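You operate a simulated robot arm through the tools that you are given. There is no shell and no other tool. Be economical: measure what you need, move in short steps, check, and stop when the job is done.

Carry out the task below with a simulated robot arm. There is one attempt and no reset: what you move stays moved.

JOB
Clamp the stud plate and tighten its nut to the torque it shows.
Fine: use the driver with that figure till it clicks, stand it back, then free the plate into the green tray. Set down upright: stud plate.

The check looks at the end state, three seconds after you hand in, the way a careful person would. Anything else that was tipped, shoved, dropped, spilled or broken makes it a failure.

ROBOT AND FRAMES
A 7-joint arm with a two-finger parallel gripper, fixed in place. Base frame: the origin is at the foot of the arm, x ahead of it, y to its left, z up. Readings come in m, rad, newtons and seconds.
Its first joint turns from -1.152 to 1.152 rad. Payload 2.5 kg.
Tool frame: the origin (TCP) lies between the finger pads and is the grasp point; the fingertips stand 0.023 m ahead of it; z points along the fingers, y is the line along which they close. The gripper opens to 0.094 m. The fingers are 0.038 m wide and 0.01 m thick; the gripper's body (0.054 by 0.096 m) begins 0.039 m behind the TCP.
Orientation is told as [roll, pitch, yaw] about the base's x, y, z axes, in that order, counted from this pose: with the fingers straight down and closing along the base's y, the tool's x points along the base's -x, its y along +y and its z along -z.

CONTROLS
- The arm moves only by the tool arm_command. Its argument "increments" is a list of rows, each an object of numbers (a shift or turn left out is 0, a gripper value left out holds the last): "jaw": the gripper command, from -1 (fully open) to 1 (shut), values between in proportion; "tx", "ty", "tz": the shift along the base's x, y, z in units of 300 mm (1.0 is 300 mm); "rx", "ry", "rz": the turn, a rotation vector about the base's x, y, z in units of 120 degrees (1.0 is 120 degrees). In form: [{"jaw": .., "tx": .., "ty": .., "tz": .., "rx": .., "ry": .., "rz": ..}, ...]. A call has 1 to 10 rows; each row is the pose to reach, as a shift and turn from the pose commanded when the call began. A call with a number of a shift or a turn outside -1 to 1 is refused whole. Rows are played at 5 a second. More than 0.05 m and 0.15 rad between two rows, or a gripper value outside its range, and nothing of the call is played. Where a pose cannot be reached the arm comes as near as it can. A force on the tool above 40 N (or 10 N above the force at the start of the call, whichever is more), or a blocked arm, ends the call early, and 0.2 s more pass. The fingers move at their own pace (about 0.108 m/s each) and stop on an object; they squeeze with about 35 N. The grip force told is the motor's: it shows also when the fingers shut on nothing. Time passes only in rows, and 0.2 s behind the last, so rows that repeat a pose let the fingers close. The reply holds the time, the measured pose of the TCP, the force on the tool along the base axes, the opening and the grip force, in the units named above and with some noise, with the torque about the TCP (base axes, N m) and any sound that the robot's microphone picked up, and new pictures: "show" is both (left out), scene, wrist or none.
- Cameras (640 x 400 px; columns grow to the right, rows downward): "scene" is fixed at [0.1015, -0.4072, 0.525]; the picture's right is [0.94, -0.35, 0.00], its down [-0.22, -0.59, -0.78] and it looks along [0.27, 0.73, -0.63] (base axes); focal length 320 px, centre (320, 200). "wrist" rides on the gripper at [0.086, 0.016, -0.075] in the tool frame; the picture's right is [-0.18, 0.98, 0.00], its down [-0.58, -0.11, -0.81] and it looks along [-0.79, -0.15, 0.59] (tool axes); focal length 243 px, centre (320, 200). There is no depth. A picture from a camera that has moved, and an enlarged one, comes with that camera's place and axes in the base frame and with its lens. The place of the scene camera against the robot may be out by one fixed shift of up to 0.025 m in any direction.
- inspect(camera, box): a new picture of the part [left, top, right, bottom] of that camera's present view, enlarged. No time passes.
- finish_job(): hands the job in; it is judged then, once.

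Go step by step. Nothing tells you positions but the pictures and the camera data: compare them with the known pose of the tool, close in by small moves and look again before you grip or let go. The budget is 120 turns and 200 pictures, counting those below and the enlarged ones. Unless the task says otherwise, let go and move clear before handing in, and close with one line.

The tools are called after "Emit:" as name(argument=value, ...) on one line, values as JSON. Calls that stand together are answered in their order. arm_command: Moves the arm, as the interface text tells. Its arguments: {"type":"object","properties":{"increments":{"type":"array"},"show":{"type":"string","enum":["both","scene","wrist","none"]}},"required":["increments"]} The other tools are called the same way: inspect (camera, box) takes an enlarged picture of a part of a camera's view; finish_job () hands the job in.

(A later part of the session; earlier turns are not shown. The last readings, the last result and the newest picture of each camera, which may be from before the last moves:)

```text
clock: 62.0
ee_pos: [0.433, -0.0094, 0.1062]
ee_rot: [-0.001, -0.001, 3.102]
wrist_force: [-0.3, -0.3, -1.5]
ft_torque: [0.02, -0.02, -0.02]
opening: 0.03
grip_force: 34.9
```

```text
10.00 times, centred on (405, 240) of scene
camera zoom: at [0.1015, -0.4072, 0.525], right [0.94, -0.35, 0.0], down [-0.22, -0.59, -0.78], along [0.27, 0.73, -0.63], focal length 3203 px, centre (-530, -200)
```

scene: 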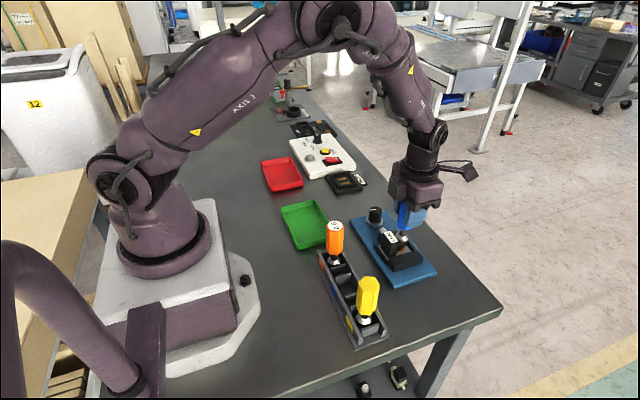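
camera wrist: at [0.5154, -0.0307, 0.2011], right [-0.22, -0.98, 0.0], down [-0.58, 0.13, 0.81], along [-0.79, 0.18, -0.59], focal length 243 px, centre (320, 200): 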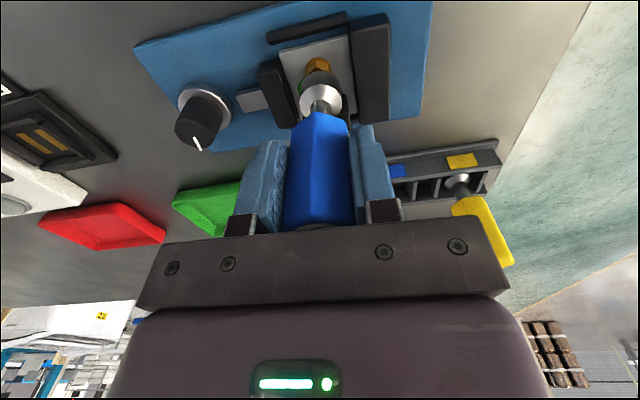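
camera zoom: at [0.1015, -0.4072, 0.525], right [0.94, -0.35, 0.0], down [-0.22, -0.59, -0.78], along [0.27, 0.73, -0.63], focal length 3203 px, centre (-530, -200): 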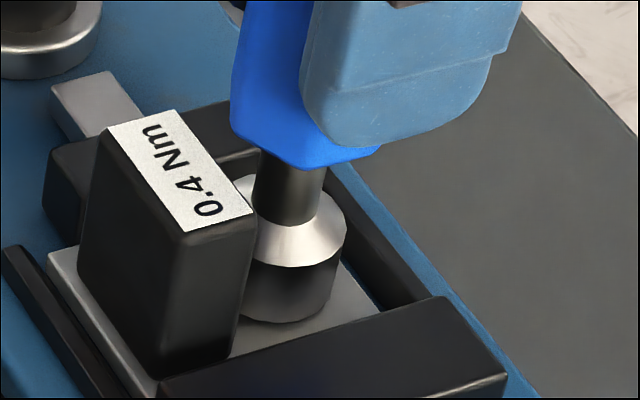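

Emit:
arm_command(increments=[{"tz": -0.005}, {"tz": -0.01}, {"tz": -0.015}, {"tz": -0.018}, {"tz": -0.018}], show="wrist")

```text
clock: 63.2
ee_pos: [0.4343, -0.0098, 0.1038]
ee_rot: [0.0, 0.005, 3.102]
wrist_force: [-2.0, -0.6, 31.8]
ft_torque: [-0.09, -0.06, 0.0]
opening: 0.0303
grip_force: 34.4
camera wrist: at [0.5188, -0.0286, 0.1783], right [-0.22, -0.98, 0.0], down [-0.58, 0.13, 0.8], along [-0.78, 0.18, -0.6], focal length 243 px, centre (320, 200)
```

wrist: 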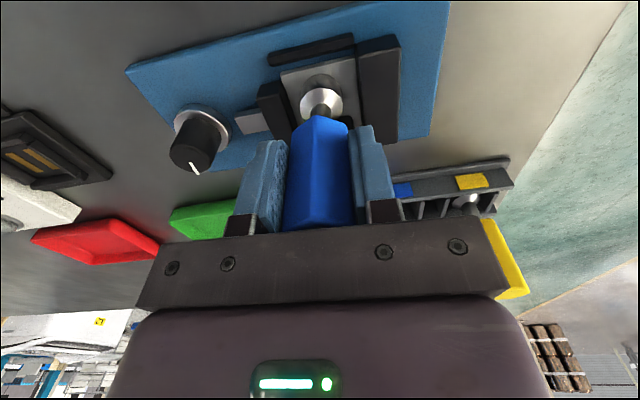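

Seated on the plate (32 N). I'll ease the press a little and turn clockwise slowly, listening for the click.

Emit:
arm_command(increments=[{"tz": 0.004}, {"tz": 0.004, "rz": -0.04}, {"tz": 0.004, "rz": -0.08}, {"tz": 0.004, "rz": -0.12}, {"tz": 0.004, "rz": -0.16}, {"tz": 0.004, "rz": -0.2}, {"tz": 0.004, "rz": -0.24}], show="none")

```text
clock: 64.8
ee_pos: [0.4326, -0.0099, 0.1023]
ee_rot: [0.001, 0.001, 2.598]
wrist_force: [3.1, -1.3, 27.9]
ft_torque: [-0.18, -0.45, 0.18]
opening: 0.0304
grip_force: 35.1
```

Emit:
arm_command(increments=[{"rz": -0.03}, {"rz": -0.06}, {"rz": -0.09}, {"rz": -0.12}, {"rz": -0.15}, {"rz": -0.18}, {"rz": -0.21}, {"rz": -0.24}], show="none")

```text
clock: 66.6
ee_pos: [0.4318, -0.0097, 0.1032]
ee_rot: [0.002, 0.003, 2.096]
wrist_force: [-1.8, -9.0, 27.6]
ft_torque: [-0.48, 0.02, 0.21]
opening: 0.0303
grip_force: 34.9
```

Emit:
arm_command(increments=[{"rz": -0.03}, {"rz": -0.06}, {"rz": -0.09}, {"rz": -0.12}, {"rz": -0.15}, {"rz": -0.18}, {"rz": -0.21}, {"rz": -0.24}], show="none")

Emit:
inspect(camera="scene", box=[350, 170, 450, 270])

```text
clock: 68.4
ee_pos: [0.4324, -0.01, 0.1015]
ee_rot: [0.001, 0.0, 1.593]
wrist_force: [-6.6, -9.6, 16.0]
ft_torque: [-0.52, 0.4, 0.13]
opening: 0.03
grip_force: 34.5
```

```text
4.00 times, centred on (400, 220) of scene
camera zoom: at [0.1014, -0.4072, 0.525], right [0.94, -0.35, 0.0], down [-0.22, -0.59, -0.78], along [0.27, 0.73, -0.63], focal length 1281 px, centre (0, 120)
```

zoom: 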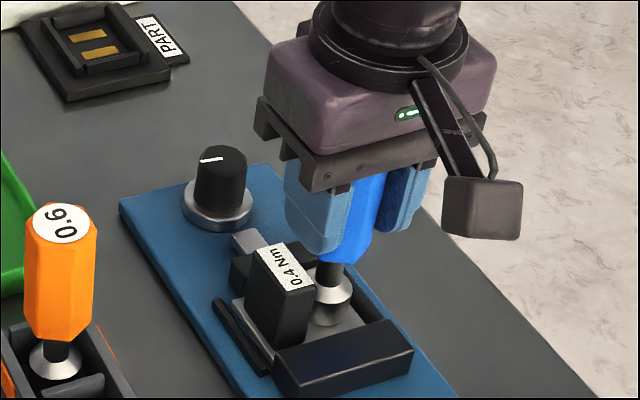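

The side force matches a 2 mm off-centre grip, so I'll follow it while continuing to turn.

Emit:
arm_command(increments=[{"tx": -0.005, "ty": -0.005}, {"tx": -0.005, "ty": -0.005, "rz": -0.03}, {"tx": -0.005, "ty": -0.005, "rz": -0.06}, {"tx": -0.006, "ty": -0.005, "rz": -0.09}, {"tx": -0.007, "ty": -0.005, "rz": -0.12}, {"tx": -0.008, "ty": -0.004, "rz": -0.15}, {"tx": -0.009, "ty": -0.004, "rz": -0.18}, {"tx": -0.009, "ty": -0.004, "rz": -0.21}, {"tx": -0.009, "ty": -0.003, "rz": -0.24}], show="none")

```text
clock: 70.4
ee_pos: [0.4298, -0.0117, 0.1013]
ee_rot: [0.0, 0.0, 1.09]
wrist_force: [-0.4, 1.8, -0.1]
ft_torque: [0.05, -0.02, 0.01]
opening: 0.0301
grip_force: 35.3
```

Contact pressure is gone, so the socket may have dropped fully over the hex. I'll press lightly and keep turning.

Emit:
arm_command(increments=[{"tz": -0.004}, {"tz": -0.004, "rz": -0.03}, {"tz": -0.005, "rz": -0.06}, {"tz": -0.005, "rz": -0.09}, {"tz": -0.005, "rz": -0.12}], show="none")

Emit:
inspect(camera="scene", box=[385, 220, 425, 260])

```text
clock: 71.6
ee_pos: [0.4309, -0.0105, 0.1016]
ee_rot: [-0.002, -0.002, 0.843]
wrist_force: [-6.4, -0.5, 32.2]
ft_torque: [0.34, 0.31, 0.37]
opening: 0.0303
grip_force: 34.7
```

```text
10.00 times, centred on (405, 240) of scene
camera zoom: at [0.1013, -0.4072, 0.525], right [0.94, -0.35, 0.0], down [-0.22, -0.59, -0.78], along [0.27, 0.73, -0.63], focal length 3203 px, centre (-530, -200)
```

zoom: 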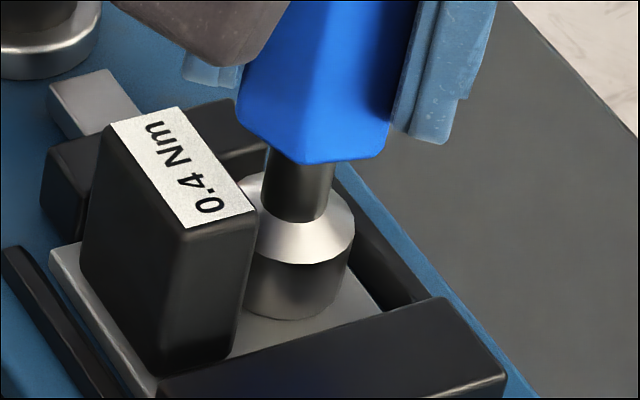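

Torque is at 0.37 N·m. I'll ease the press slightly and continue in small steps until the click.

Emit:
arm_command(increments=[{"tz": 0.003, "rz": -0.01}, {"tz": 0.003, "rz": -0.03}, {"tz": 0.003, "rz": -0.05}, {"tz": 0.003, "rz": -0.07}, {"tz": 0.003, "rz": -0.09}], show="none")

```text
clock: 72.8
ee_pos: [0.4291, -0.0092, 0.1011]
ee_rot: [0.002, 0.0, 0.652]
wrist_force: [0.5, 3.5, 11.8]
ft_torque: [0.46, -0.24, 0.2]
opening: 0.03
grip_force: 34.7
```

Emit:
arm_command(increments=[{"rz": -0.03}, {"rz": -0.06}, {"rz": -0.09}, {"rz": -0.12}, {"rz": -0.15}, {"rz": -0.18}, {"rz": -0.21}, {"rz": -0.24}], show="none")

```text
clock: 74.6
ee_pos: [0.4281, -0.0109, 0.1016]
ee_rot: [-0.001, -0.001, 0.151]
wrist_force: [0.7, 0.4, 1.3]
ft_torque: [0.02, -0.1, 0.13]
opening: 0.0303
grip_force: 34.7
```

Torque of 0.13 N·m with almost no press suggests the nut is turning. Continuing.

Emit:
arm_command(increments=[{"tz": -0.002, "rz": -0.03}, {"tz": -0.002, "rz": -0.06}, {"tz": -0.002, "rz": -0.09}, {"tz": -0.002, "rz": -0.12}, {"tz": -0.002, "rz": -0.15}, {"tz": -0.002, "rz": -0.18}, {"tz": -0.002, "rz": -0.21}, {"tz": -0.002, "rz": -0.24}], show="none")

```text
clock: 76.4
ee_pos: [0.4298, -0.011, 0.1016]
ee_rot: [0.002, 0.002, -0.354]
wrist_force: [0.9, 3.6, 13.2]
ft_torque: [0.17, -0.31, 0.16]
opening: 0.0301
grip_force: 34.9
```

Emit:
arm_command(increments=[{"rz": -0.03}, {"rz": -0.06}, {"rz": -0.09}, {"rz": -0.12}, {"rz": -0.15}, {"rz": -0.18}, {"rz": -0.21}, {"rz": -0.24}], show="scene")

```text
clock: 78.2
ee_pos: [0.4293, -0.0106, 0.1007]
ee_rot: [0.001, -0.001, -0.859]
wrist_force: [-0.4, 3.2, 21.3]
ft_torque: [0.02, -0.15, 0.13]
opening: 0.0303
grip_force: 34.7
```

scene: 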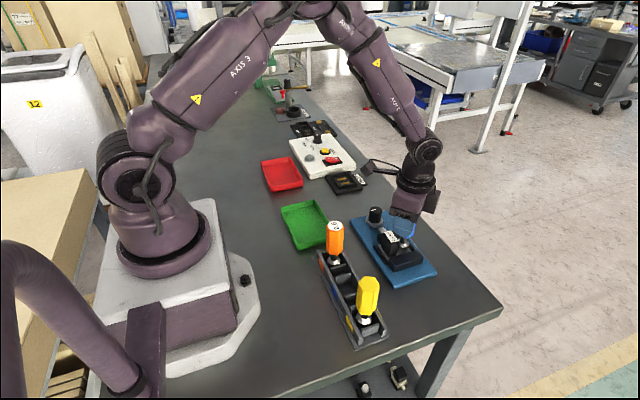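

Emit:
arm_command(increments=[{"rz": -0.03}, {"rz": -0.06}, {"rz": -0.09}, {"rz": -0.12}, {"rz": -0.15}, {"rz": -0.18}, {"rz": -0.21}, {"rz": -0.24}], show="none")

Emit:
inspect(camera="scene", box=[350, 170, 450, 270])

```text
clock: 80.0
ee_pos: [0.431, -0.0094, 0.1008]
ee_rot: [0.001, 0.002, -1.359]
wrist_force: [-0.9, 10.7, 25.8]
ft_torque: [0.33, 0.12, 0.22]
opening: 0.0301
grip_force: 34.8
```

```text
4.00 times, centred on (400, 220) of scene
camera zoom: at [0.1014, -0.4072, 0.525], right [0.94, -0.35, 0.0], down [-0.22, -0.59, -0.78], along [0.27, 0.73, -0.63], focal length 1281 px, centre (0, 120)
```

zoom: 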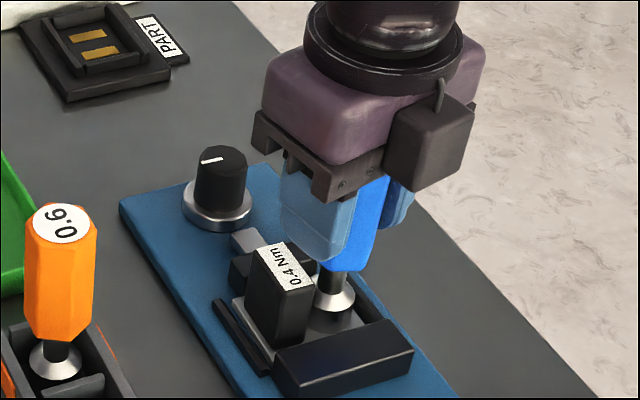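

Emit:
arm_command(increments=[{"ty": 0.003, "rz": -0.03}, {"ty": 0.003, "rz": -0.06}, {"ty": 0.003, "rz": -0.09}, {"ty": 0.003, "rz": -0.12}, {"ty": 0.003, "rz": -0.15}, {"ty": 0.003, "rz": -0.18}, {"ty": 0.003, "rz": -0.21}, {"ty": 0.003, "rz": -0.24}], show="none")

```text
clock: 81.8
ee_pos: [0.4297, -0.0092, 0.0999]
ee_rot: [0.002, 0.001, -1.864]
wrist_force: [4.7, 10.1, 20.7]
ft_torque: [0.42, -0.19, 0.18]
opening: 0.0303
grip_force: 35.5
```

Emit:
arm_command(increments=[{"tx": 0.003, "ty": 0.003, "rz": -0.03}, {"tx": 0.003, "ty": 0.003, "rz": -0.06}, {"tx": 0.003, "ty": 0.003, "rz": -0.09}, {"tx": 0.003, "ty": 0.003, "rz": -0.12}, {"tx": 0.003, "ty": 0.003, "rz": -0.15}, {"tx": 0.003, "ty": 0.003, "rz": -0.18}, {"tx": 0.003, "ty": 0.003, "rz": -0.21}, {"tx": 0.003, "ty": 0.003, "rz": -0.24}], show="scene")

```text
clock: 83.6
ee_pos: [0.4297, -0.0092, 0.1]
ee_rot: [0.002, 0.001, -2.365]
wrist_force: [4.8, 2.9, 12.2]
ft_torque: [0.06, -0.23, 0.09]
opening: 0.0302
grip_force: 35.2
```

scene: 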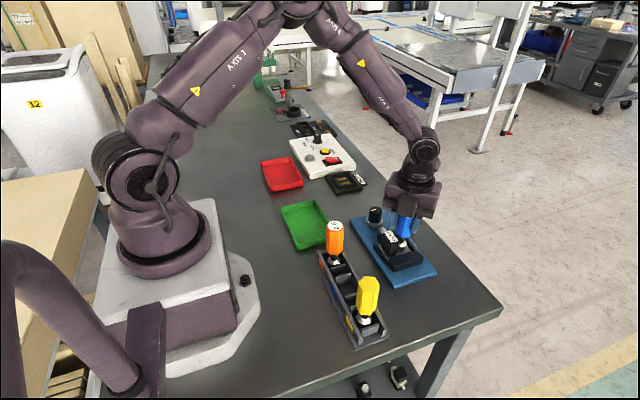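

Still low torque after about 310° of turning. I'll lift off briefly to see whether the nut has turned.

Emit:
arm_command(increments=[{"tz": 0.04}, {"tz": 0.08}, {"tz": 0.12}, {"tz": 0.12}], show="none")

Emit:
inspect(camera="wrist", box=[260, 10, 380, 110])

Emit:
inspect(camera="scene", box=[385, 220, 425, 260])

```text
clock: 84.6
ee_pos: [0.4317, -0.0091, 0.135]
ee_rot: [0.0, 0.001, -2.362]
wrist_force: [0.4, 0.8, -1.0]
ft_torque: [0.01, 0.0, -0.03]
opening: 0.0299
grip_force: 35.1
```

```text
4.00 times, centred on (320, 60) of wrist
camera zoom: at [0.5031, 0.0406, 0.2112], right [0.56, -0.83, 0.0], down [-0.49, -0.33, 0.81], along [-0.67, -0.45, -0.59], focal length 970 px, centre (320, 760)
```

zoom: 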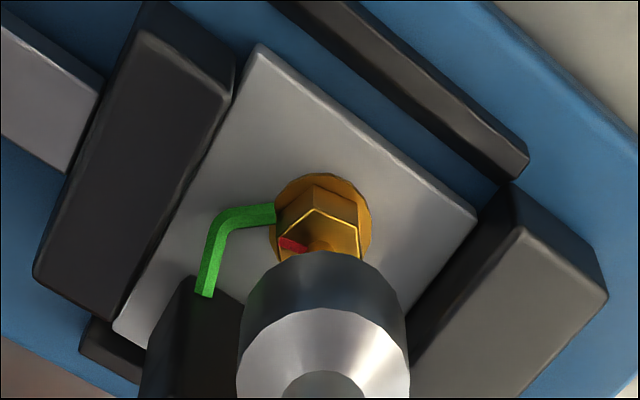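

```text
10.00 times, centred on (405, 240) of scene
camera zoom: at [0.1015, -0.4072, 0.525], right [0.94, -0.35, 0.0], down [-0.22, -0.59, -0.78], along [0.27, 0.73, -0.63], focal length 3203 px, centre (-530, -200)
```

zoom: 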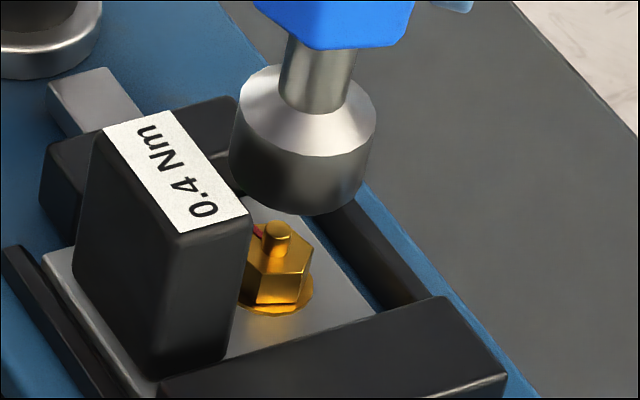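

The red mark shows the nut has turned only about 40° clockwise, so the socket was slipping most of the time. Alignment now looks right, so I'll go back down with light pressure and turn on.

Emit:
arm_command(increments=[{"tz": -0.04}, {"tz": -0.08}, {"tz": -0.1}, {"tz": -0.11}, {"tz": -0.115}, {"tz": -0.115}], show="none")

Emit:
arm_command(increments=[{"rz": -0.03}, {"rz": -0.06}, {"rz": -0.09}, {"rz": -0.12}], show="none")

```text
clock: 86.0
ee_pos: [0.4317, -0.0077, 0.1026]
ee_rot: [0.002, 0.001, -2.364]
wrist_force: [0.0, 0.2, -1.7]
ft_torque: [0.0, 0.02, 0.02]
opening: 0.0297
grip_force: 35.2
```

```text
clock: 87.0
ee_pos: [0.4305, -0.0085, 0.1028]
ee_rot: [0.0, -0.001, -2.613]
wrist_force: [-0.2, -0.2, -1.4]
ft_torque: [0.0, 0.02, 0.38]
opening: 0.0301
grip_force: 35.0
```

The torque is now 0.38 N·m with no down force, so it is properly engaged. Continuing gently to the click.

Emit:
arm_command(increments=[{"rz": -0.02}, {"rz": -0.04}, {"rz": -0.06}, {"rz": -0.08}], show="none")

```text
clock: 88.0
ee_pos: [0.4317, -0.0095, 0.1032]
ee_rot: [0.0, 0.001, -2.783]
wrist_force: [1.1, -0.1, -1.6]
ft_torque: [0.02, -0.02, 0.33]
opening: 0.0302
grip_force: 35.1
```

Emit:
arm_command(increments=[{"rz": -0.03}, {"rz": -0.06}, {"rz": -0.09}, {"rz": -0.12}, {"rz": -0.15}], show="none")

```text
clock: 89.2
ee_pos: [0.431, -0.0082, 0.1029]
ee_rot: [0.0, -0.001, -3.096]
wrist_force: [-0.4, -0.2, -2.3]
ft_torque: [-0.01, 0.03, 0.22]
opening: 0.0301
grip_force: 35.2
```

Emit:
inspect(camera="wrist", box=[220, 0, 420, 240])

Emit:
inspect(camera="scene", box=[350, 170, 450, 270])

```text
1.67 times, centred on (320, 120) of wrist
camera zoom: at [0.517, -0.0206, 0.1771], right [-0.14, -0.99, 0.0], down [-0.59, 0.08, 0.81], along [-0.8, 0.11, -0.59], focal length 404 px, centre (320, 333)
```

zoom: 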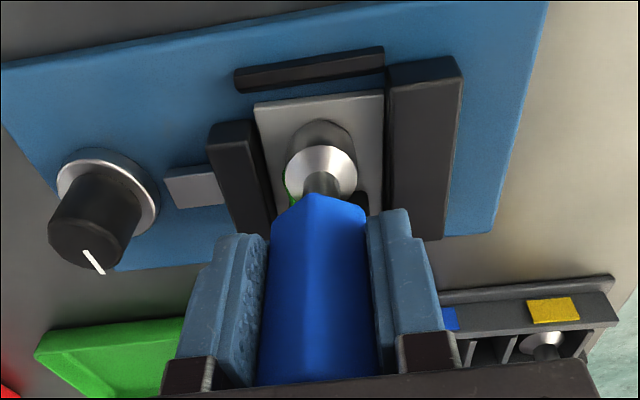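

```text
4.00 times, centred on (400, 220) of scene
camera zoom: at [0.1015, -0.4072, 0.525], right [0.94, -0.35, 0.0], down [-0.22, -0.59, -0.78], along [0.27, 0.73, -0.63], focal length 1281 px, centre (0, 120)
```

zoom: 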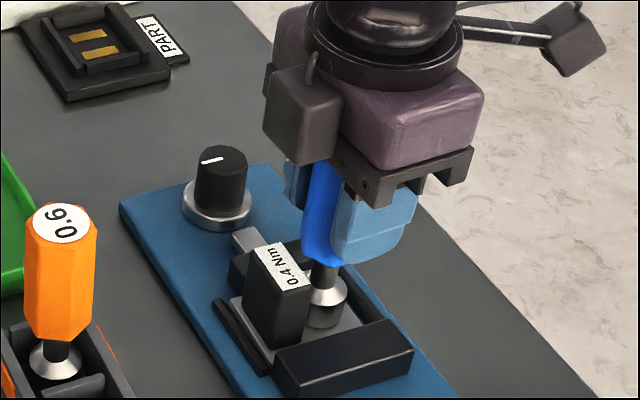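

Emit:
arm_command(increments=[{"rz": -0.02}, {"rz": -0.04}, {"rz": -0.06}, {"rz": -0.08}, {"rz": -0.1}, {"rz": -0.12}], show="none")

```text
clock: 90.6
ee_pos: [0.4321, -0.0096, 0.1019]
ee_rot: [0.001, 0.0, 2.935]
wrist_force: [0.6, 0.8, -2.0]
ft_torque: [-0.01, -0.01, -0.01]
opening: 0.0301
grip_force: 35.3
```

Torque fell to zero without a reported click. I'll lift and check the nut's mark again.

Emit:
arm_command(increments=[{"tz": 0.04}, {"tz": 0.08}, {"tz": 0.11}, {"tz": 0.11}], show="none")

Emit:
inspect(camera="wrist", box=[260, 10, 380, 110])

Emit:
inspect(camera="scene", box=[385, 220, 425, 260])

```text
clock: 91.6
ee_pos: [0.4308, -0.0076, 0.1355]
ee_rot: [0.001, 0.0, 2.935]
wrist_force: [0.4, 0.1, -1.3]
ft_torque: [-0.03, 0.0, 0.02]
opening: 0.0301
grip_force: 35.6
```

```text
4.00 times, centred on (320, 60) of wrist
camera zoom: at [0.5109, -0.0412, 0.2105], right [-0.38, -0.92, 0.0], down [-0.55, 0.23, 0.81], along [-0.75, 0.31, -0.59], focal length 970 px, centre (320, 760)
```

zoom: 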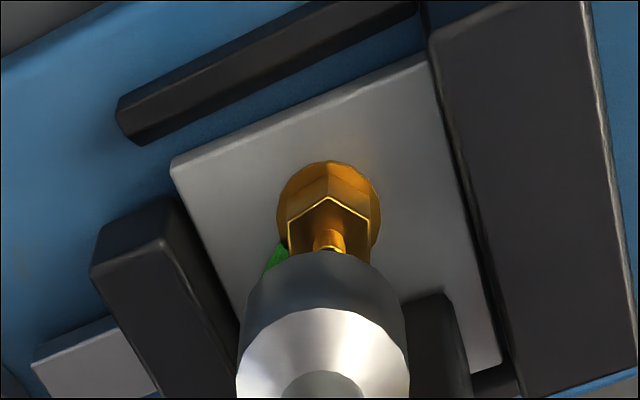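

```text
10.00 times, centred on (405, 240) of scene
camera zoom: at [0.1015, -0.4072, 0.525], right [0.94, -0.35, 0.0], down [-0.22, -0.59, -0.78], along [0.27, 0.73, -0.63], focal length 3203 px, centre (-530, -200)
```

zoom: 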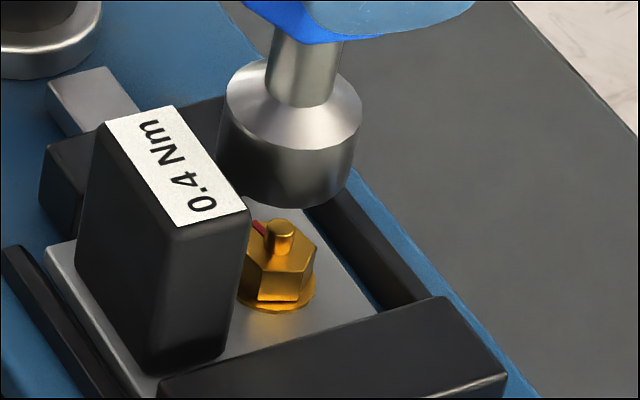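

The mark moved only slightly: the socket axis sits about 3.7 mm off the TCP (along tool -x), so turning about the TCP cammed it off the nut. The stud is at about (0.4315, -0.0095). I'll unwind 150° in the air, then turn again with the TCP following an arc so the socket stays centred.

Emit:
arm_command(increments=[{"rz": 0.0625, "tz": 0.02}, {"rz": 0.125, "tz": 0.02}, {"rz": 0.1875, "tz": 0.02}, {"rz": 0.25, "tz": 0.02}, {"rz": 0.3125, "tz": 0.02}, {"rz": 0.375, "tz": 0.02}, {"rz": 0.4375, "tz": 0.02}, {"rz": 0.5, "tz": 0.02}, {"rz": 0.5625, "tz": 0.02}, {"rz": 0.625, "tz": 0.02}], show="none")

Emit:
arm_command(increments=[{"rz": 0.0625}, {"rz": 0.125}, {"rz": 0.1875}, {"rz": 0.25}, {"rz": 0.3125}, {"rz": 0.375}, {"rz": 0.4375}, {"rz": 0.5}, {"rz": 0.5625}, {"rz": 0.625}], show="scene")

Emit:
inspect(camera="scene", box=[385, 220, 425, 260])

Emit:
inspect(camera="wrist", box=[260, 10, 380, 110])

```text
clock: 93.8
ee_pos: [0.43, -0.0075, 0.1405]
ee_rot: [0.0, 0.0, -2.035]
wrist_force: [1.3, 1.0, -1.1]
ft_torque: [-0.01, 0.01, 0.0]
opening: 0.03
grip_force: 35.0
```

```text
clock: 96.0
ee_pos: [0.4308, -0.0085, 0.1426]
ee_rot: [0.0, -0.001, -0.729]
wrist_force: [-0.8, -0.6, -1.5]
ft_torque: [-0.02, 0.05, -0.02]
opening: 0.03
grip_force: 35.3
```

scene: 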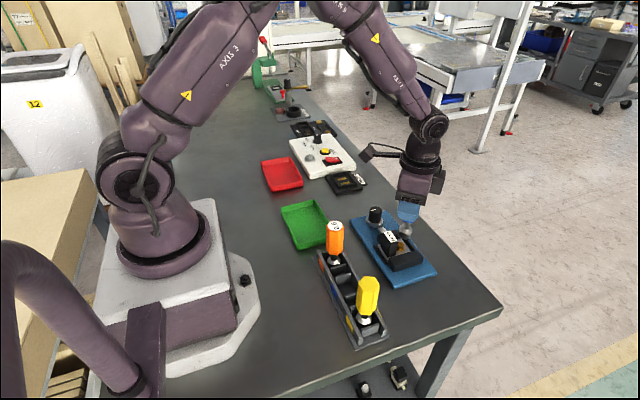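

```text
10.00 times, centred on (405, 240) of scene
camera zoom: at [0.1015, -0.4072, 0.525], right [0.94, -0.35, 0.0], down [-0.22, -0.59, -0.78], along [0.27, 0.73, -0.63], focal length 3203 px, centre (-530, -200)
```

zoom: 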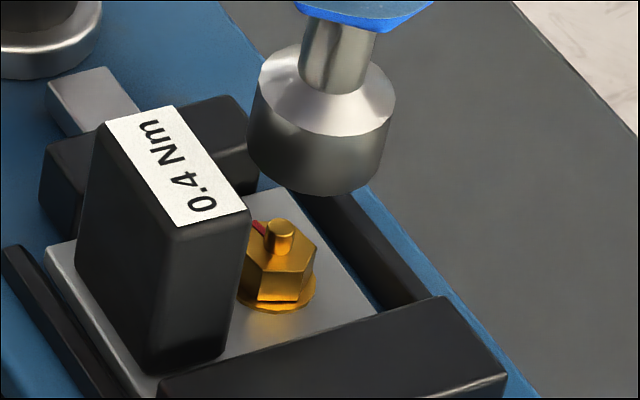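

```text
4.00 times, centred on (320, 60) of wrist
camera zoom: at [0.3761, 0.0607, 0.216], right [0.79, 0.61, 0.0], down [0.36, -0.47, 0.81], along [0.49, -0.64, -0.59], focal length 970 px, centre (320, 760)
```

zoom: 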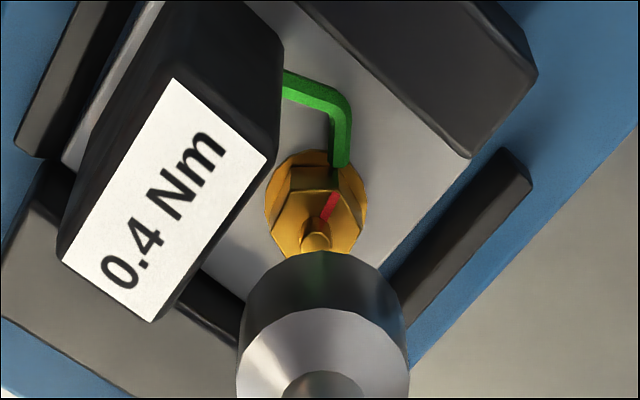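

The red mark on the nut is now close to the green pointer, so the nut really is being driven. I'll correct the centre, lower, and turn on with the compensated arc.

Emit:
arm_command(increments=[{"tx": -0.0073, "ty": 0.0033}, {"tx": -0.0073, "ty": 0.0033, "tz": -0.05}, {"tx": -0.0073, "ty": 0.0033, "tz": -0.1}, {"tx": -0.0073, "ty": 0.0033, "tz": -0.12}, {"tx": -0.0073, "ty": 0.0033, "tz": -0.13}, {"tx": -0.0073, "ty": 0.0033, "tz": -0.138}, {"tx": -0.0073, "ty": 0.0033, "tz": -0.138}], show="none")

Emit:
arm_command(increments=[{"rz": -0.03, "tx": 0.0006, "ty": 0.0005}, {"rz": -0.06, "tx": 0.0012, "ty": 0.001}, {"rz": -0.09, "tx": 0.0018, "ty": 0.0015}, {"rz": -0.125, "tx": 0.0025, "ty": 0.002}], show="none")

```text
clock: 97.6
ee_pos: [0.4304, -0.0079, 0.1017]
ee_rot: [-0.001, 0.002, -0.729]
wrist_force: [-6.8, 0.4, 17.6]
ft_torque: [-0.12, 0.38, -0.05]
opening: 0.03
grip_force: 34.9
```

```text
clock: 98.6
ee_pos: [0.429, -0.0084, 0.1015]
ee_rot: [0.005, -0.006, -0.993]
wrist_force: [5.5, -6.0, 22.0]
ft_torque: [-0.67, -0.3, 0.23]
opening: 0.0303
grip_force: 34.9
```

Pressing onto the plate only adds friction; the clean 0.38 N·m came with no press. I'll raise 1.8 mm to relieve it and keep turning.

Emit:
arm_command(increments=[{"tz": 0.007}, {"tz": 0.007}], show="none")

Emit:
arm_command(increments=[{"rz": -0.03, "tx": 0.0006, "ty": 0.0003}, {"rz": -0.06, "tx": 0.0014, "ty": 0.0006}, {"rz": -0.09, "tx": 0.0022, "ty": 0.001}, {"rz": -0.125, "tx": 0.003, "ty": 0.0014}], show="none")

```text
clock: 99.2
ee_pos: [0.4292, -0.0064, 0.1002]
ee_rot: [-0.002, 0.0, -0.992]
wrist_force: [1.9, -1.5, 5.7]
ft_torque: [-0.16, -0.31, 0.07]
opening: 0.0301
grip_force: 35.4
```

```text
clock: 100.2
ee_pos: [0.43, -0.0078, 0.1023]
ee_rot: [-0.001, 0.001, -1.257]
wrist_force: [0.5, 0.4, -1.0]
ft_torque: [-0.02, 0.02, 0.02]
opening: 0.0301
grip_force: 35.1
```

Emit:
arm_command(increments=[{"rz": -0.03, "tx": 0.001, "ty": 0.0001}, {"rz": -0.06, "tx": 0.002, "ty": 0.0002}, {"rz": -0.09, "tx": 0.003, "ty": 0.0002}, {"rz": -0.12, "tx": 0.004, "ty": 0.0002}], show="none")

```text
clock: 101.2
ee_pos: [0.4318, -0.0067, 0.102]
ee_rot: [-0.001, 0.0, -1.505]
wrist_force: [-0.8, -0.4, -1.8]
ft_torque: [-0.01, 0.02, 0.06]
opening: 0.0298
grip_force: 34.5
```

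Emit:
arm_command(increments=[{"rz": -0.03, "tx": 0.001, "ty": 0}, {"rz": -0.06, "tx": 0.002, "ty": -0.0002}, {"rz": -0.09, "tx": 0.003, "ty": -0.0004}, {"rz": -0.12, "tx": 0.004, "ty": -0.0006}], show="none")

Emit:
inspect(camera="wrist", box=[250, 20, 390, 130])

Emit:
inspect(camera="scene", box=[385, 220, 425, 260])

```text
clock: 102.2
ee_pos: [0.4326, -0.0064, 0.1029]
ee_rot: [0.001, -0.001, -1.754]
wrist_force: [-0.1, 0.2, -1.4]
ft_torque: [0.0, 0.0, 0.33]
opening: 0.0299
grip_force: 35.2
```

```text
3.64 times, centred on (320, 75) of wrist
camera zoom: at [0.464, 0.0753, 0.1769], right [0.93, -0.36, 0.0], down [-0.21, -0.55, 0.81], along [-0.29, -0.75, -0.59], focal length 882 px, centre (320, 654)
```

zoom: 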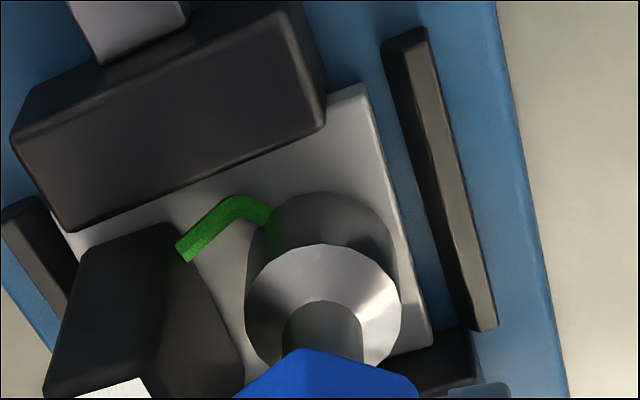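

```text
10.00 times, centred on (405, 240) of scene
camera zoom: at [0.1015, -0.4072, 0.525], right [0.94, -0.35, 0.0], down [-0.22, -0.59, -0.78], along [0.27, 0.73, -0.63], focal length 3203 px, centre (-530, -200)
```

zoom: 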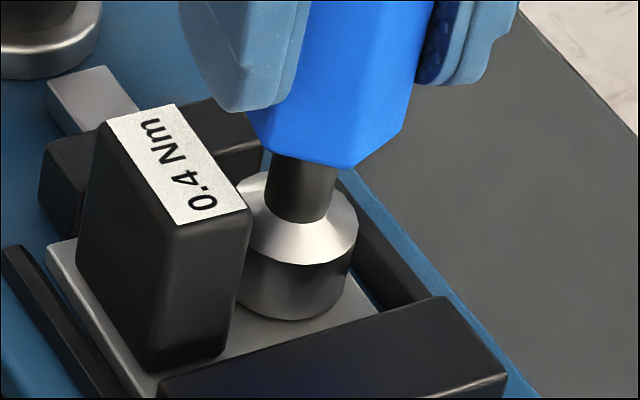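

Clean torque of 0.33 N·m again, so it is engaged. Continuing along the compensated arc.

Emit:
arm_command(increments=[{"rz": -0.025, "tx": 0.0006, "ty": -0.0002}, {"rz": -0.05, "tx": 0.0012, "ty": -0.0004}, {"rz": -0.075, "tx": 0.0018, "ty": -0.0007}, {"rz": -0.1, "tx": 0.0024, "ty": -0.001}, {"rz": -0.125, "tx": 0.003, "ty": -0.0013}], show="none")

```text
clock: 103.4
ee_pos: [0.4338, -0.0063, 0.1031]
ee_rot: [0.0, 0.001, -2.018]
wrist_force: [0.0, 0.2, -0.6]
ft_torque: [0.0, 0.0, 0.08]
opening: 0.03
grip_force: 34.8
```

Emit:
arm_command(increments=[{"rz": -0.025, "tx": 0.0006, "ty": -0.0004}, {"rz": -0.05, "tx": 0.0012, "ty": -0.0008}, {"rz": -0.075, "tx": 0.0016, "ty": -0.0012}, {"rz": -0.1, "tx": 0.002, "ty": -0.0016}], show="none")

Emit:
arm_command(increments=[{"rz": -0.025, "tx": 0.0004, "ty": -0.0004}, {"rz": -0.05, "tx": 0.0008, "ty": -0.001}, {"rz": -0.075, "tx": 0.0012, "ty": -0.0015}, {"rz": -0.1, "tx": 0.0015, "ty": -0.002}], show="none")

```text
clock: 104.4
ee_pos: [0.435, -0.0067, 0.1029]
ee_rot: [0.001, 0.0, -2.226]
wrist_force: [-0.5, 0.0, -2.3]
ft_torque: [0.0, -0.01, 0.16]
opening: 0.0303
grip_force: 34.9
```

```text
clock: 105.4
ee_pos: [0.4332, -0.0083, 0.1018]
ee_rot: [-0.002, 0.001, -2.437]
wrist_force: [-0.1, -0.1, -1.1]
ft_torque: [-0.01, 0.01, 0.29]
opening: 0.03
grip_force: 35.0
```

Emit:
arm_command(increments=[{"rz": -0.02, "tx": 0.0003, "ty": -0.0004}, {"rz": -0.04, "tx": 0.0005, "ty": -0.0008}], show="none")

Emit:
arm_command(increments=[{"rz": -0.02, "tx": 0.0003, "ty": -0.0004}, {"rz": -0.04, "tx": 0.0005, "ty": -0.0008}], show="none")

```text
clock: 106.0
ee_pos: [0.4342, -0.0091, 0.1024]
ee_rot: [0.0, 0.0, -2.521]
wrist_force: [0.1, 0.1, -1.7]
ft_torque: [0.0, 0.02, 0.0]
opening: 0.03
grip_force: 34.6
```

```text
clock: 106.6
ee_pos: [0.4336, -0.0085, 0.1023]
ee_rot: [0.0, -0.001, -2.605]
wrist_force: [-0.4, -0.3, -1.9]
ft_torque: [0.0, -0.03, 0.31]
opening: 0.0298
grip_force: 34.6
```

Emit:
arm_command(increments=[{"tz": 0.04}, {"tz": 0.08}, {"tz": 0.12}, {"tz": 0.12}], show="none")

Emit:
inspect(camera="wrist", box=[280, 20, 360, 100])

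Emit:
inspect(camera="scene", box=[385, 220, 425, 260])

```text
clock: 107.6
ee_pos: [0.4335, -0.0076, 0.1402]
ee_rot: [-0.002, 0.0, -2.605]
wrist_force: [0.5, 0.4, -2.0]
ft_torque: [-0.01, -0.01, 0.0]
opening: 0.0303
grip_force: 34.6
```

```text
5.00 times, centred on (320, 60) of wrist
camera zoom: at [0.5154, 0.0226, 0.2128], right [0.35, -0.94, 0.0], down [-0.55, -0.2, 0.81], along [-0.76, -0.28, -0.59], focal length 1213 px, centre (320, 900)
```

zoom: 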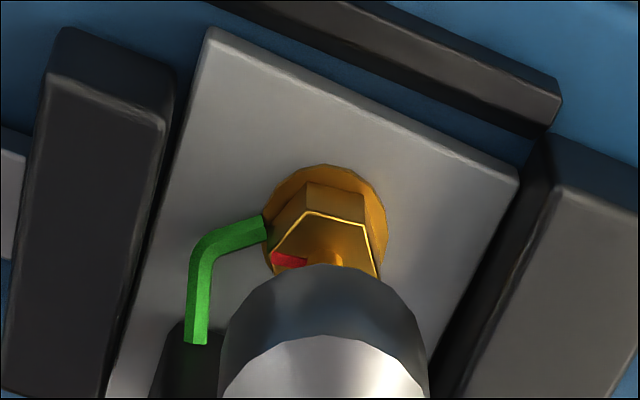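

```text
10.00 times, centred on (405, 240) of scene
camera zoom: at [0.1015, -0.4072, 0.525], right [0.94, -0.35, 0.0], down [-0.22, -0.59, -0.78], along [0.27, 0.73, -0.63], focal length 3203 px, centre (-530, -200)
```

zoom: 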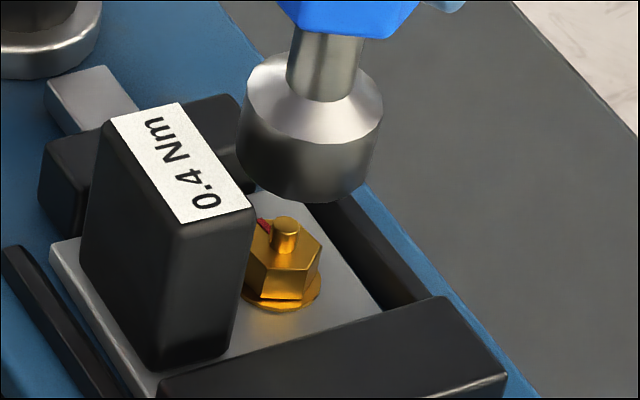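

Alignment is good now. I'll go down with a moderate press of about 10 N and turn in small steps.

Emit:
arm_command(increments=[{"tz": -0.06}, {"tz": -0.11}, {"tz": -0.12}, {"tz": -0.126}, {"tz": -0.13}, {"tz": -0.13}], show="none")

Emit:
arm_command(increments=[{"rz": -0.02}, {"rz": -0.04}, {"rz": -0.06}], show="none")

Emit:
arm_command(increments=[{"rz": -0.02}, {"rz": -0.04}, {"rz": -0.06}], show="none")

```text
clock: 109.0
ee_pos: [0.4352, -0.0087, 0.1002]
ee_rot: [0.002, 0.004, -2.604]
wrist_force: [-5.8, 2.9, 29.3]
ft_torque: [0.1, 0.63, 0.09]
opening: 0.0302
grip_force: 35.3
```

```text
clock: 109.8
ee_pos: [0.4357, -0.0088, 0.0994]
ee_rot: [0.003, 0.004, -2.731]
wrist_force: [-0.1, -0.1, 30.3]
ft_torque: [0.11, 0.05, 0.21]
opening: 0.0301
grip_force: 35.0
```

```text
clock: 110.6
ee_pos: [0.4356, -0.0074, 0.1006]
ee_rot: [0.001, 0.003, -2.857]
wrist_force: [1.1, -0.8, 25.6]
ft_torque: [0.04, -0.2, 0.12]
opening: 0.03
grip_force: 35.2
```

With the hard press it reads only friction. I'll relieve the press and sample the torque in fine steps.

Emit:
arm_command(increments=[{"tz": 0.008}, {"tz": 0.011}, {"tz": 0.011}], show="none")

Emit:
arm_command(increments=[{"rz": -0.02}, {"rz": -0.04}], show="none")

Emit:
arm_command(increments=[{"rz": -0.02}, {"rz": -0.04}], show="none")

Emit:
arm_command(increments=[{"rz": -0.02}, {"rz": -0.04}], show="none")

Emit:
arm_command(increments=[{"rz": -0.02}, {"rz": -0.04}], show="none")

```text
clock: 111.4
ee_pos: [0.4339, -0.0093, 0.1023]
ee_rot: [-0.001, -0.005, -2.854]
wrist_force: [0.2, 1.2, -1.7]
ft_torque: [-0.02, -0.02, 0.02]
opening: 0.0302
grip_force: 35.1
```

```text
clock: 112.0
ee_pos: [0.436, -0.0078, 0.1016]
ee_rot: [0.0, -0.001, -2.94]
wrist_force: [-0.1, -0.4, -2.2]
ft_torque: [0.02, -0.03, 0.1]
opening: 0.03
grip_force: 35.4
```

```text
clock: 112.6
ee_pos: [0.4348, -0.0082, 0.1025]
ee_rot: [0.0, -0.002, -3.026]
wrist_force: [0.4, -0.7, -1.7]
ft_torque: [0.02, 0.03, 0.01]
opening: 0.03
grip_force: 35.0
```

```text
clock: 113.2
ee_pos: [0.4336, -0.0103, 0.1016]
ee_rot: [0.001, 0.0, -3.107]
wrist_force: [-0.3, -0.2, -0.8]
ft_torque: [-0.01, 0.0, 0.08]
opening: 0.0302
grip_force: 35.5
```

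```text
clock: 113.8
ee_pos: [0.4352, -0.0071, 0.1022]
ee_rot: [-0.001, 0.0, 3.095]
wrist_force: [-0.1, 0.9, -1.8]
ft_torque: [0.01, 0.01, 0.37]
opening: 0.0304
grip_force: 34.8
```

Torque jumped to 0.37. Very fine steps now.

Emit:
arm_command(increments=[{"rz": -0.01}], show="none")

Emit:
arm_command(increments=[{"rz": -0.01}], show="none")

Emit:
arm_command(increments=[{"rz": -0.01}], show="none")

Emit:
arm_command(increments=[{"rz": -0.01}], show="none")

```text
clock: 114.2
ee_pos: [0.4354, -0.0073, 0.1025]
ee_rot: [0.0, 0.0, 3.069]
wrist_force: [-1.4, -0.8, -1.9]
ft_torque: [-0.02, -0.04, -0.01]
opening: 0.0303
grip_force: 34.5
```

```text
clock: 114.6
ee_pos: [0.4343, -0.0084, 0.103]
ee_rot: [0.0, 0.0, 3.05]
wrist_force: [0.0, -0.1, -1.3]
ft_torque: [0.0, -0.01, -0.01]
opening: 0.03
grip_force: 35.0
```

```text
clock: 115.0
ee_pos: [0.4363, -0.0088, 0.1017]
ee_rot: [-0.001, 0.001, 3.03]
wrist_force: [0.3, 0.3, -1.6]
ft_torque: [0.02, 0.04, 0.0]
opening: 0.03
grip_force: 34.2
```

```text
clock: 115.4
ee_pos: [0.4348, -0.0089, 0.1032]
ee_rot: [-0.002, 0.0, 3.009]
wrist_force: [-0.4, 0.2, -1.7]
ft_torque: [-0.01, -0.04, 0.05]
opening: 0.0299
grip_force: 34.9
```

Emit:
arm_command(increments=[{"tz": 0.04}, {"tz": 0.08}, {"tz": 0.11}, {"tz": 0.11}], show="none")

Emit:
inspect(camera="wrist", box=[260, 10, 380, 110])

Emit:
inspect(camera="scene", box=[385, 220, 425, 260])

```text
clock: 116.4
ee_pos: [0.4336, -0.0082, 0.1354]
ee_rot: [0.0, 0.001, 3.011]
wrist_force: [-0.2, 0.4, -2.0]
ft_torque: [-0.01, -0.01, 0.0]
opening: 0.0305
grip_force: 35.1
```

```text
4.00 times, centred on (320, 60) of wrist
camera zoom: at [0.517, -0.036, 0.2107], right [-0.31, -0.95, 0.0], down [-0.56, 0.18, 0.81], along [-0.77, 0.25, -0.59], focal length 970 px, centre (320, 760)
```

zoom: 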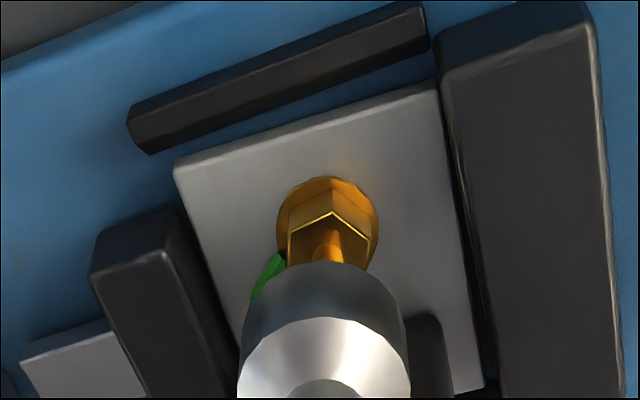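

```text
10.00 times, centred on (405, 240) of scene
camera zoom: at [0.1015, -0.4072, 0.525], right [0.94, -0.35, 0.0], down [-0.22, -0.59, -0.78], along [0.27, 0.73, -0.63], focal length 3203 px, centre (-530, -200)
```

zoom: 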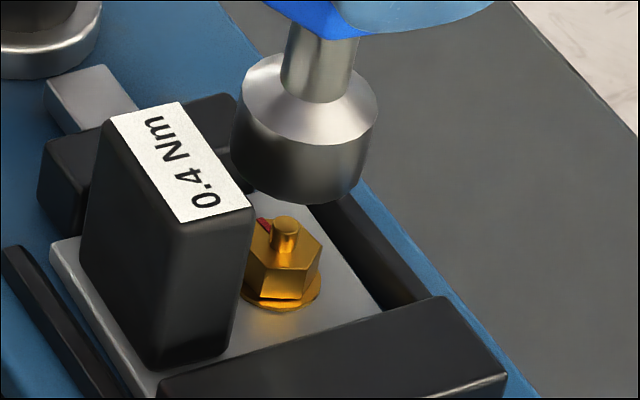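

The torque builds to about 0.38 and lets go with no click reported, and the nut has stayed put over the last pass; the socket probably cams off without axial load. I'll unwind 120° in the air, re-centre, and try with a moderate press.

Emit:
arm_command(increments=[{"rz": 0.0625, "tz": 0.02}, {"rz": 0.125, "tz": 0.02}, {"rz": 0.1875, "tz": 0.02}, {"rz": 0.25, "tz": 0.02}, {"rz": 0.3125, "tz": 0.02}, {"rz": 0.375, "tz": 0.02}, {"rz": 0.4375, "tz": 0.02}, {"rz": 0.5, "tz": 0.02}], show="none")

Emit:
arm_command(increments=[{"rz": 0.0625}, {"rz": 0.125}, {"rz": 0.1875}, {"rz": 0.25, "tx": -0.005, "ty": 0.003}, {"rz": 0.3125, "tx": -0.01, "ty": 0.006}, {"rz": 0.375, "tx": -0.0167, "ty": 0.0087}, {"rz": 0.4375, "tx": -0.0167, "ty": 0.0087}, {"rz": 0.5, "tx": -0.0167, "ty": 0.0087}], show="none")

Emit:
inspect(camera="wrist", box=[260, 10, 380, 110])

Emit:
inspect(camera="scene", box=[385, 210, 425, 260])

```text
clock: 118.2
ee_pos: [0.4343, -0.0086, 0.1411]
ee_rot: [0.0, -0.001, -2.225]
wrist_force: [0.2, -0.9, -1.9]
ft_torque: [0.02, 0.03, -0.02]
opening: 0.0302
grip_force: 34.9
```

```text
clock: 120.0
ee_pos: [0.4303, -0.0068, 0.1413]
ee_rot: [-0.001, 0.0, -1.178]
wrist_force: [-0.4, -0.1, -2.5]
ft_torque: [0.0, 0.0, -0.01]
opening: 0.0301
grip_force: 35.0
```

```text
4.00 times, centred on (320, 60) of wrist
camera zoom: at [0.4107, 0.0799, 0.2159], right [0.98, 0.21, 0.0], down [0.12, -0.58, 0.81], along [0.17, -0.79, -0.59], focal length 970 px, centre (320, 760)
```

zoom: 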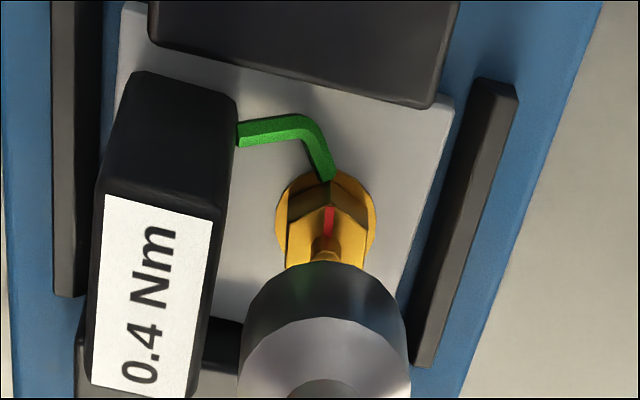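

```text
8.00 times, centred on (405, 235) of scene
camera zoom: at [0.1015, -0.4072, 0.525], right [0.94, -0.35, 0.0], down [-0.22, -0.59, -0.78], along [0.27, 0.73, -0.63], focal length 2562 px, centre (-360, -80)
```

zoom: 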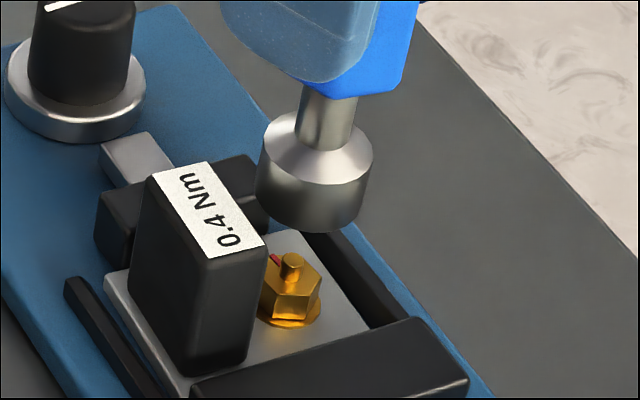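

The nut's red mark now points straight at the green pointer, so it has reached its tight position and the driver's clutch is likely what lets go at 0.4. One more centred pass with light pressure to confirm by the click.

Emit:
arm_command(increments=[{"tz": -0.05}, {"tz": -0.1}, {"tz": -0.12}, {"tz": -0.127}, {"tz": -0.131}, {"tz": -0.131}], show="none")

Emit:
arm_command(increments=[{"rz": -0.025, "tx": 0.0006}, {"rz": -0.05, "tx": 0.0013}, {"rz": -0.075, "tx": 0.002}, {"rz": -0.1, "tx": 0.0026}, {"rz": -0.125, "tx": 0.0032}, {"rz": -0.15, "tx": 0.0038}, {"rz": -0.175, "tx": 0.0045}, {"rz": -0.2, "tx": 0.0052}, {"rz": -0.225, "tx": 0.0058}, {"rz": -0.25, "tx": 0.0064}], show="none")

```text
clock: 121.4
ee_pos: [0.4292, -0.0063, 0.1023]
ee_rot: [0.001, -0.001, -1.18]
wrist_force: [-0.8, 0.2, -2.0]
ft_torque: [0.0, 0.03, -0.17]
opening: 0.0301
grip_force: 35.5
```

```text
clock: 123.6
ee_pos: [0.4321, -0.0059, 0.1025]
ee_rot: [0.0, -0.001, -1.703]
wrist_force: [0.1, -0.4, -1.1]
ft_torque: [-0.01, 0.01, 0.27]
opening: 0.03
grip_force: 35.7
```

Emit:
arm_command(increments=[{"tz": -0.003, "rz": -0.01}, {"tz": -0.005, "rz": -0.02}, {"tz": -0.005, "rz": -0.03}, {"tz": -0.005, "rz": -0.04}, {"tz": -0.005, "rz": -0.05}, {"tz": -0.005, "rz": -0.06}, {"tz": -0.005, "rz": -0.07}, {"tz": -0.005, "rz": -0.08}], show="none")

Emit:
inspect(camera="scene", box=[385, 210, 425, 260])

```text
clock: 125.4
ee_pos: [0.4331, -0.0059, 0.1006]
ee_rot: [0.001, 0.001, -1.872]
wrist_force: [1.0, -0.5, -0.1]
ft_torque: [0.03, -0.06, 0.29]
opening: 0.0299
grip_force: 34.8
```

```text
8.00 times, centred on (405, 235) of scene
camera zoom: at [0.1015, -0.4072, 0.525], right [0.94, -0.35, 0.0], down [-0.22, -0.59, -0.78], along [0.27, 0.73, -0.63], focal length 2562 px, centre (-360, -80)
```

zoom: 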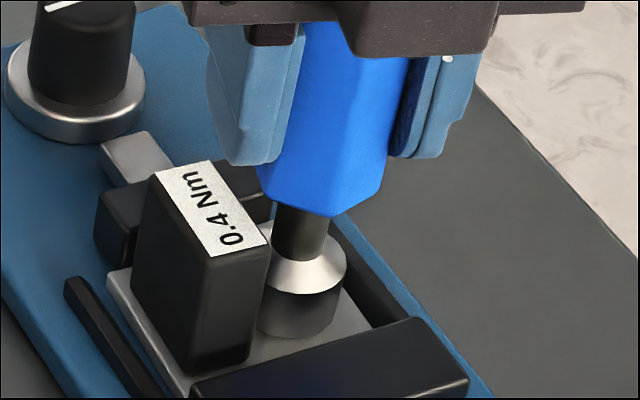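

Emit:
arm_command(increments=[{"tz": -0.003}, {"tz": -0.004, "rz": -0.01}, {"tz": -0.004, "rz": -0.02}, {"tz": -0.004, "rz": -0.03}, {"tz": -0.004, "rz": -0.04}, {"tz": -0.004, "rz": -0.05}, {"tz": -0.004, "rz": -0.06}, {"tz": -0.004, "rz": -0.07}, {"tz": -0.004, "rz": -0.08}], show="none")

Emit:
arm_command(increments=[{"rz": -0.01}, {"rz": -0.02}, {"rz": -0.03}, {"rz": -0.04}, {"rz": -0.05}, {"rz": -0.06}, {"rz": -0.07}, {"rz": -0.08}], show="none")

```text
clock: 127.4
ee_pos: [0.4327, -0.006, 0.0985]
ee_rot: [0.001, 0.001, -2.038]
wrist_force: [-0.8, 0.6, 23.7]
ft_torque: [0.2, 0.04, 0.3]
opening: 0.0302
grip_force: 34.9
```

```text
clock: 129.2
ee_pos: [0.4335, -0.0058, 0.1003]
ee_rot: [0.001, 0.001, -2.206]
wrist_force: [-1.5, 1.1, 27.4]
ft_torque: [0.2, -0.04, 0.32]
opening: 0.0302
grip_force: 34.9
```

The torque is now steady and rising slowly with angle (0.27→0.32), so the nut is turning under proper engagement. Continuing along the arc.

Emit:
arm_command(increments=[{"rz": -0.02, "tx": 0.0004, "ty": -0.0004}, {"rz": -0.04, "tx": 0.0008, "ty": -0.0008}, {"rz": -0.06, "tx": 0.0012, "ty": -0.0012}, {"rz": -0.08, "tx": 0.0016, "ty": -0.0016}, {"rz": -0.1, "tx": 0.0019, "ty": -0.002}, {"rz": -0.12, "tx": 0.0022, "ty": -0.0024}], show="none")

Emit:
arm_command(increments=[{"rz": -0.02, "tx": 0.0003, "ty": -0.0004}, {"rz": -0.04, "tx": 0.0006, "ty": -0.0008}, {"rz": -0.06, "tx": 0.0009, "ty": -0.0013}, {"rz": -0.08, "tx": 0.0012, "ty": -0.0018}, {"rz": -0.1, "tx": 0.0014, "ty": -0.0023}, {"rz": -0.12, "tx": 0.0015, "ty": -0.0028}], show="none")

```text
clock: 130.6
ee_pos: [0.4327, -0.0064, 0.0999]
ee_rot: [0.002, 0.002, -2.459]
wrist_force: [0.8, 4.6, 23.5]
ft_torque: [0.38, -0.11, 0.16]
opening: 0.0304
grip_force: 34.7
```

```text
clock: 132.0
ee_pos: [0.4337, -0.0074, 0.0984]
ee_rot: [0.001, 0.002, -2.71]
wrist_force: [-0.7, 0.5, 29.7]
ft_torque: [0.09, 0.21, 0.3]
opening: 0.0301
grip_force: 34.8
```

Emit:
arm_command(increments=[{"tz": 0.04}, {"tz": 0.08}, {"tz": 0.13}, {"tz": 0.14}], show="none")

Emit:
inspect(camera="scene", box=[385, 210, 425, 260])

Emit:
inspect(camera="wrist", box=[260, 10, 380, 110])

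```text
clock: 133.0
ee_pos: [0.432, -0.0086, 0.1414]
ee_rot: [0.001, -0.002, -2.71]
wrist_force: [-0.1, -0.7, -1.1]
ft_torque: [0.0, -0.02, 0.0]
opening: 0.0302
grip_force: 34.8
```

```text
8.00 times, centred on (405, 235) of scene
camera zoom: at [0.1015, -0.4072, 0.525], right [0.94, -0.35, 0.0], down [-0.22, -0.59, -0.78], along [0.27, 0.73, -0.63], focal length 2562 px, centre (-360, -80)
```

zoom: 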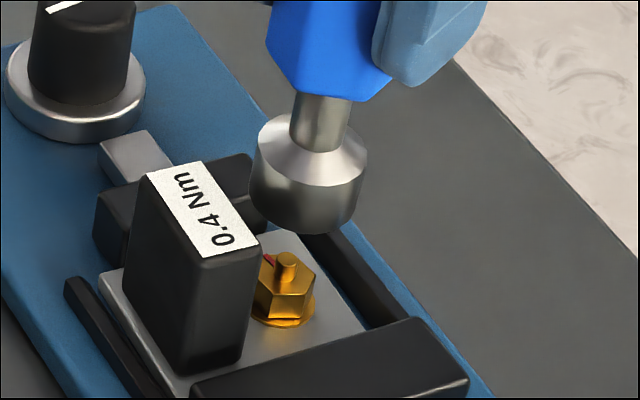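

```text
4.00 times, centred on (320, 60) of wrist
camera zoom: at [0.5172, 0.0138, 0.2152], right [0.24, -0.97, 0.0], down [-0.57, -0.14, 0.81], along [-0.78, -0.2, -0.59], focal length 970 px, centre (320, 760)
```

zoom: 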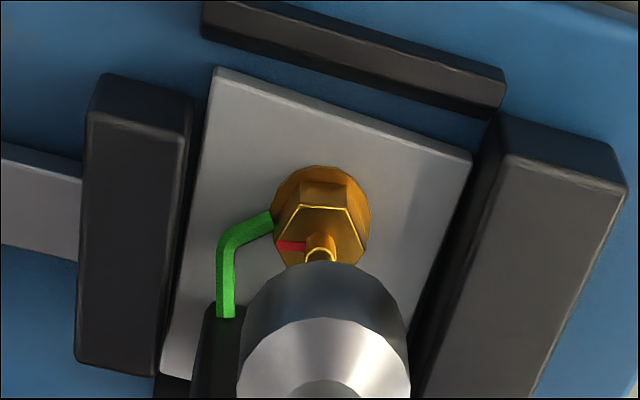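

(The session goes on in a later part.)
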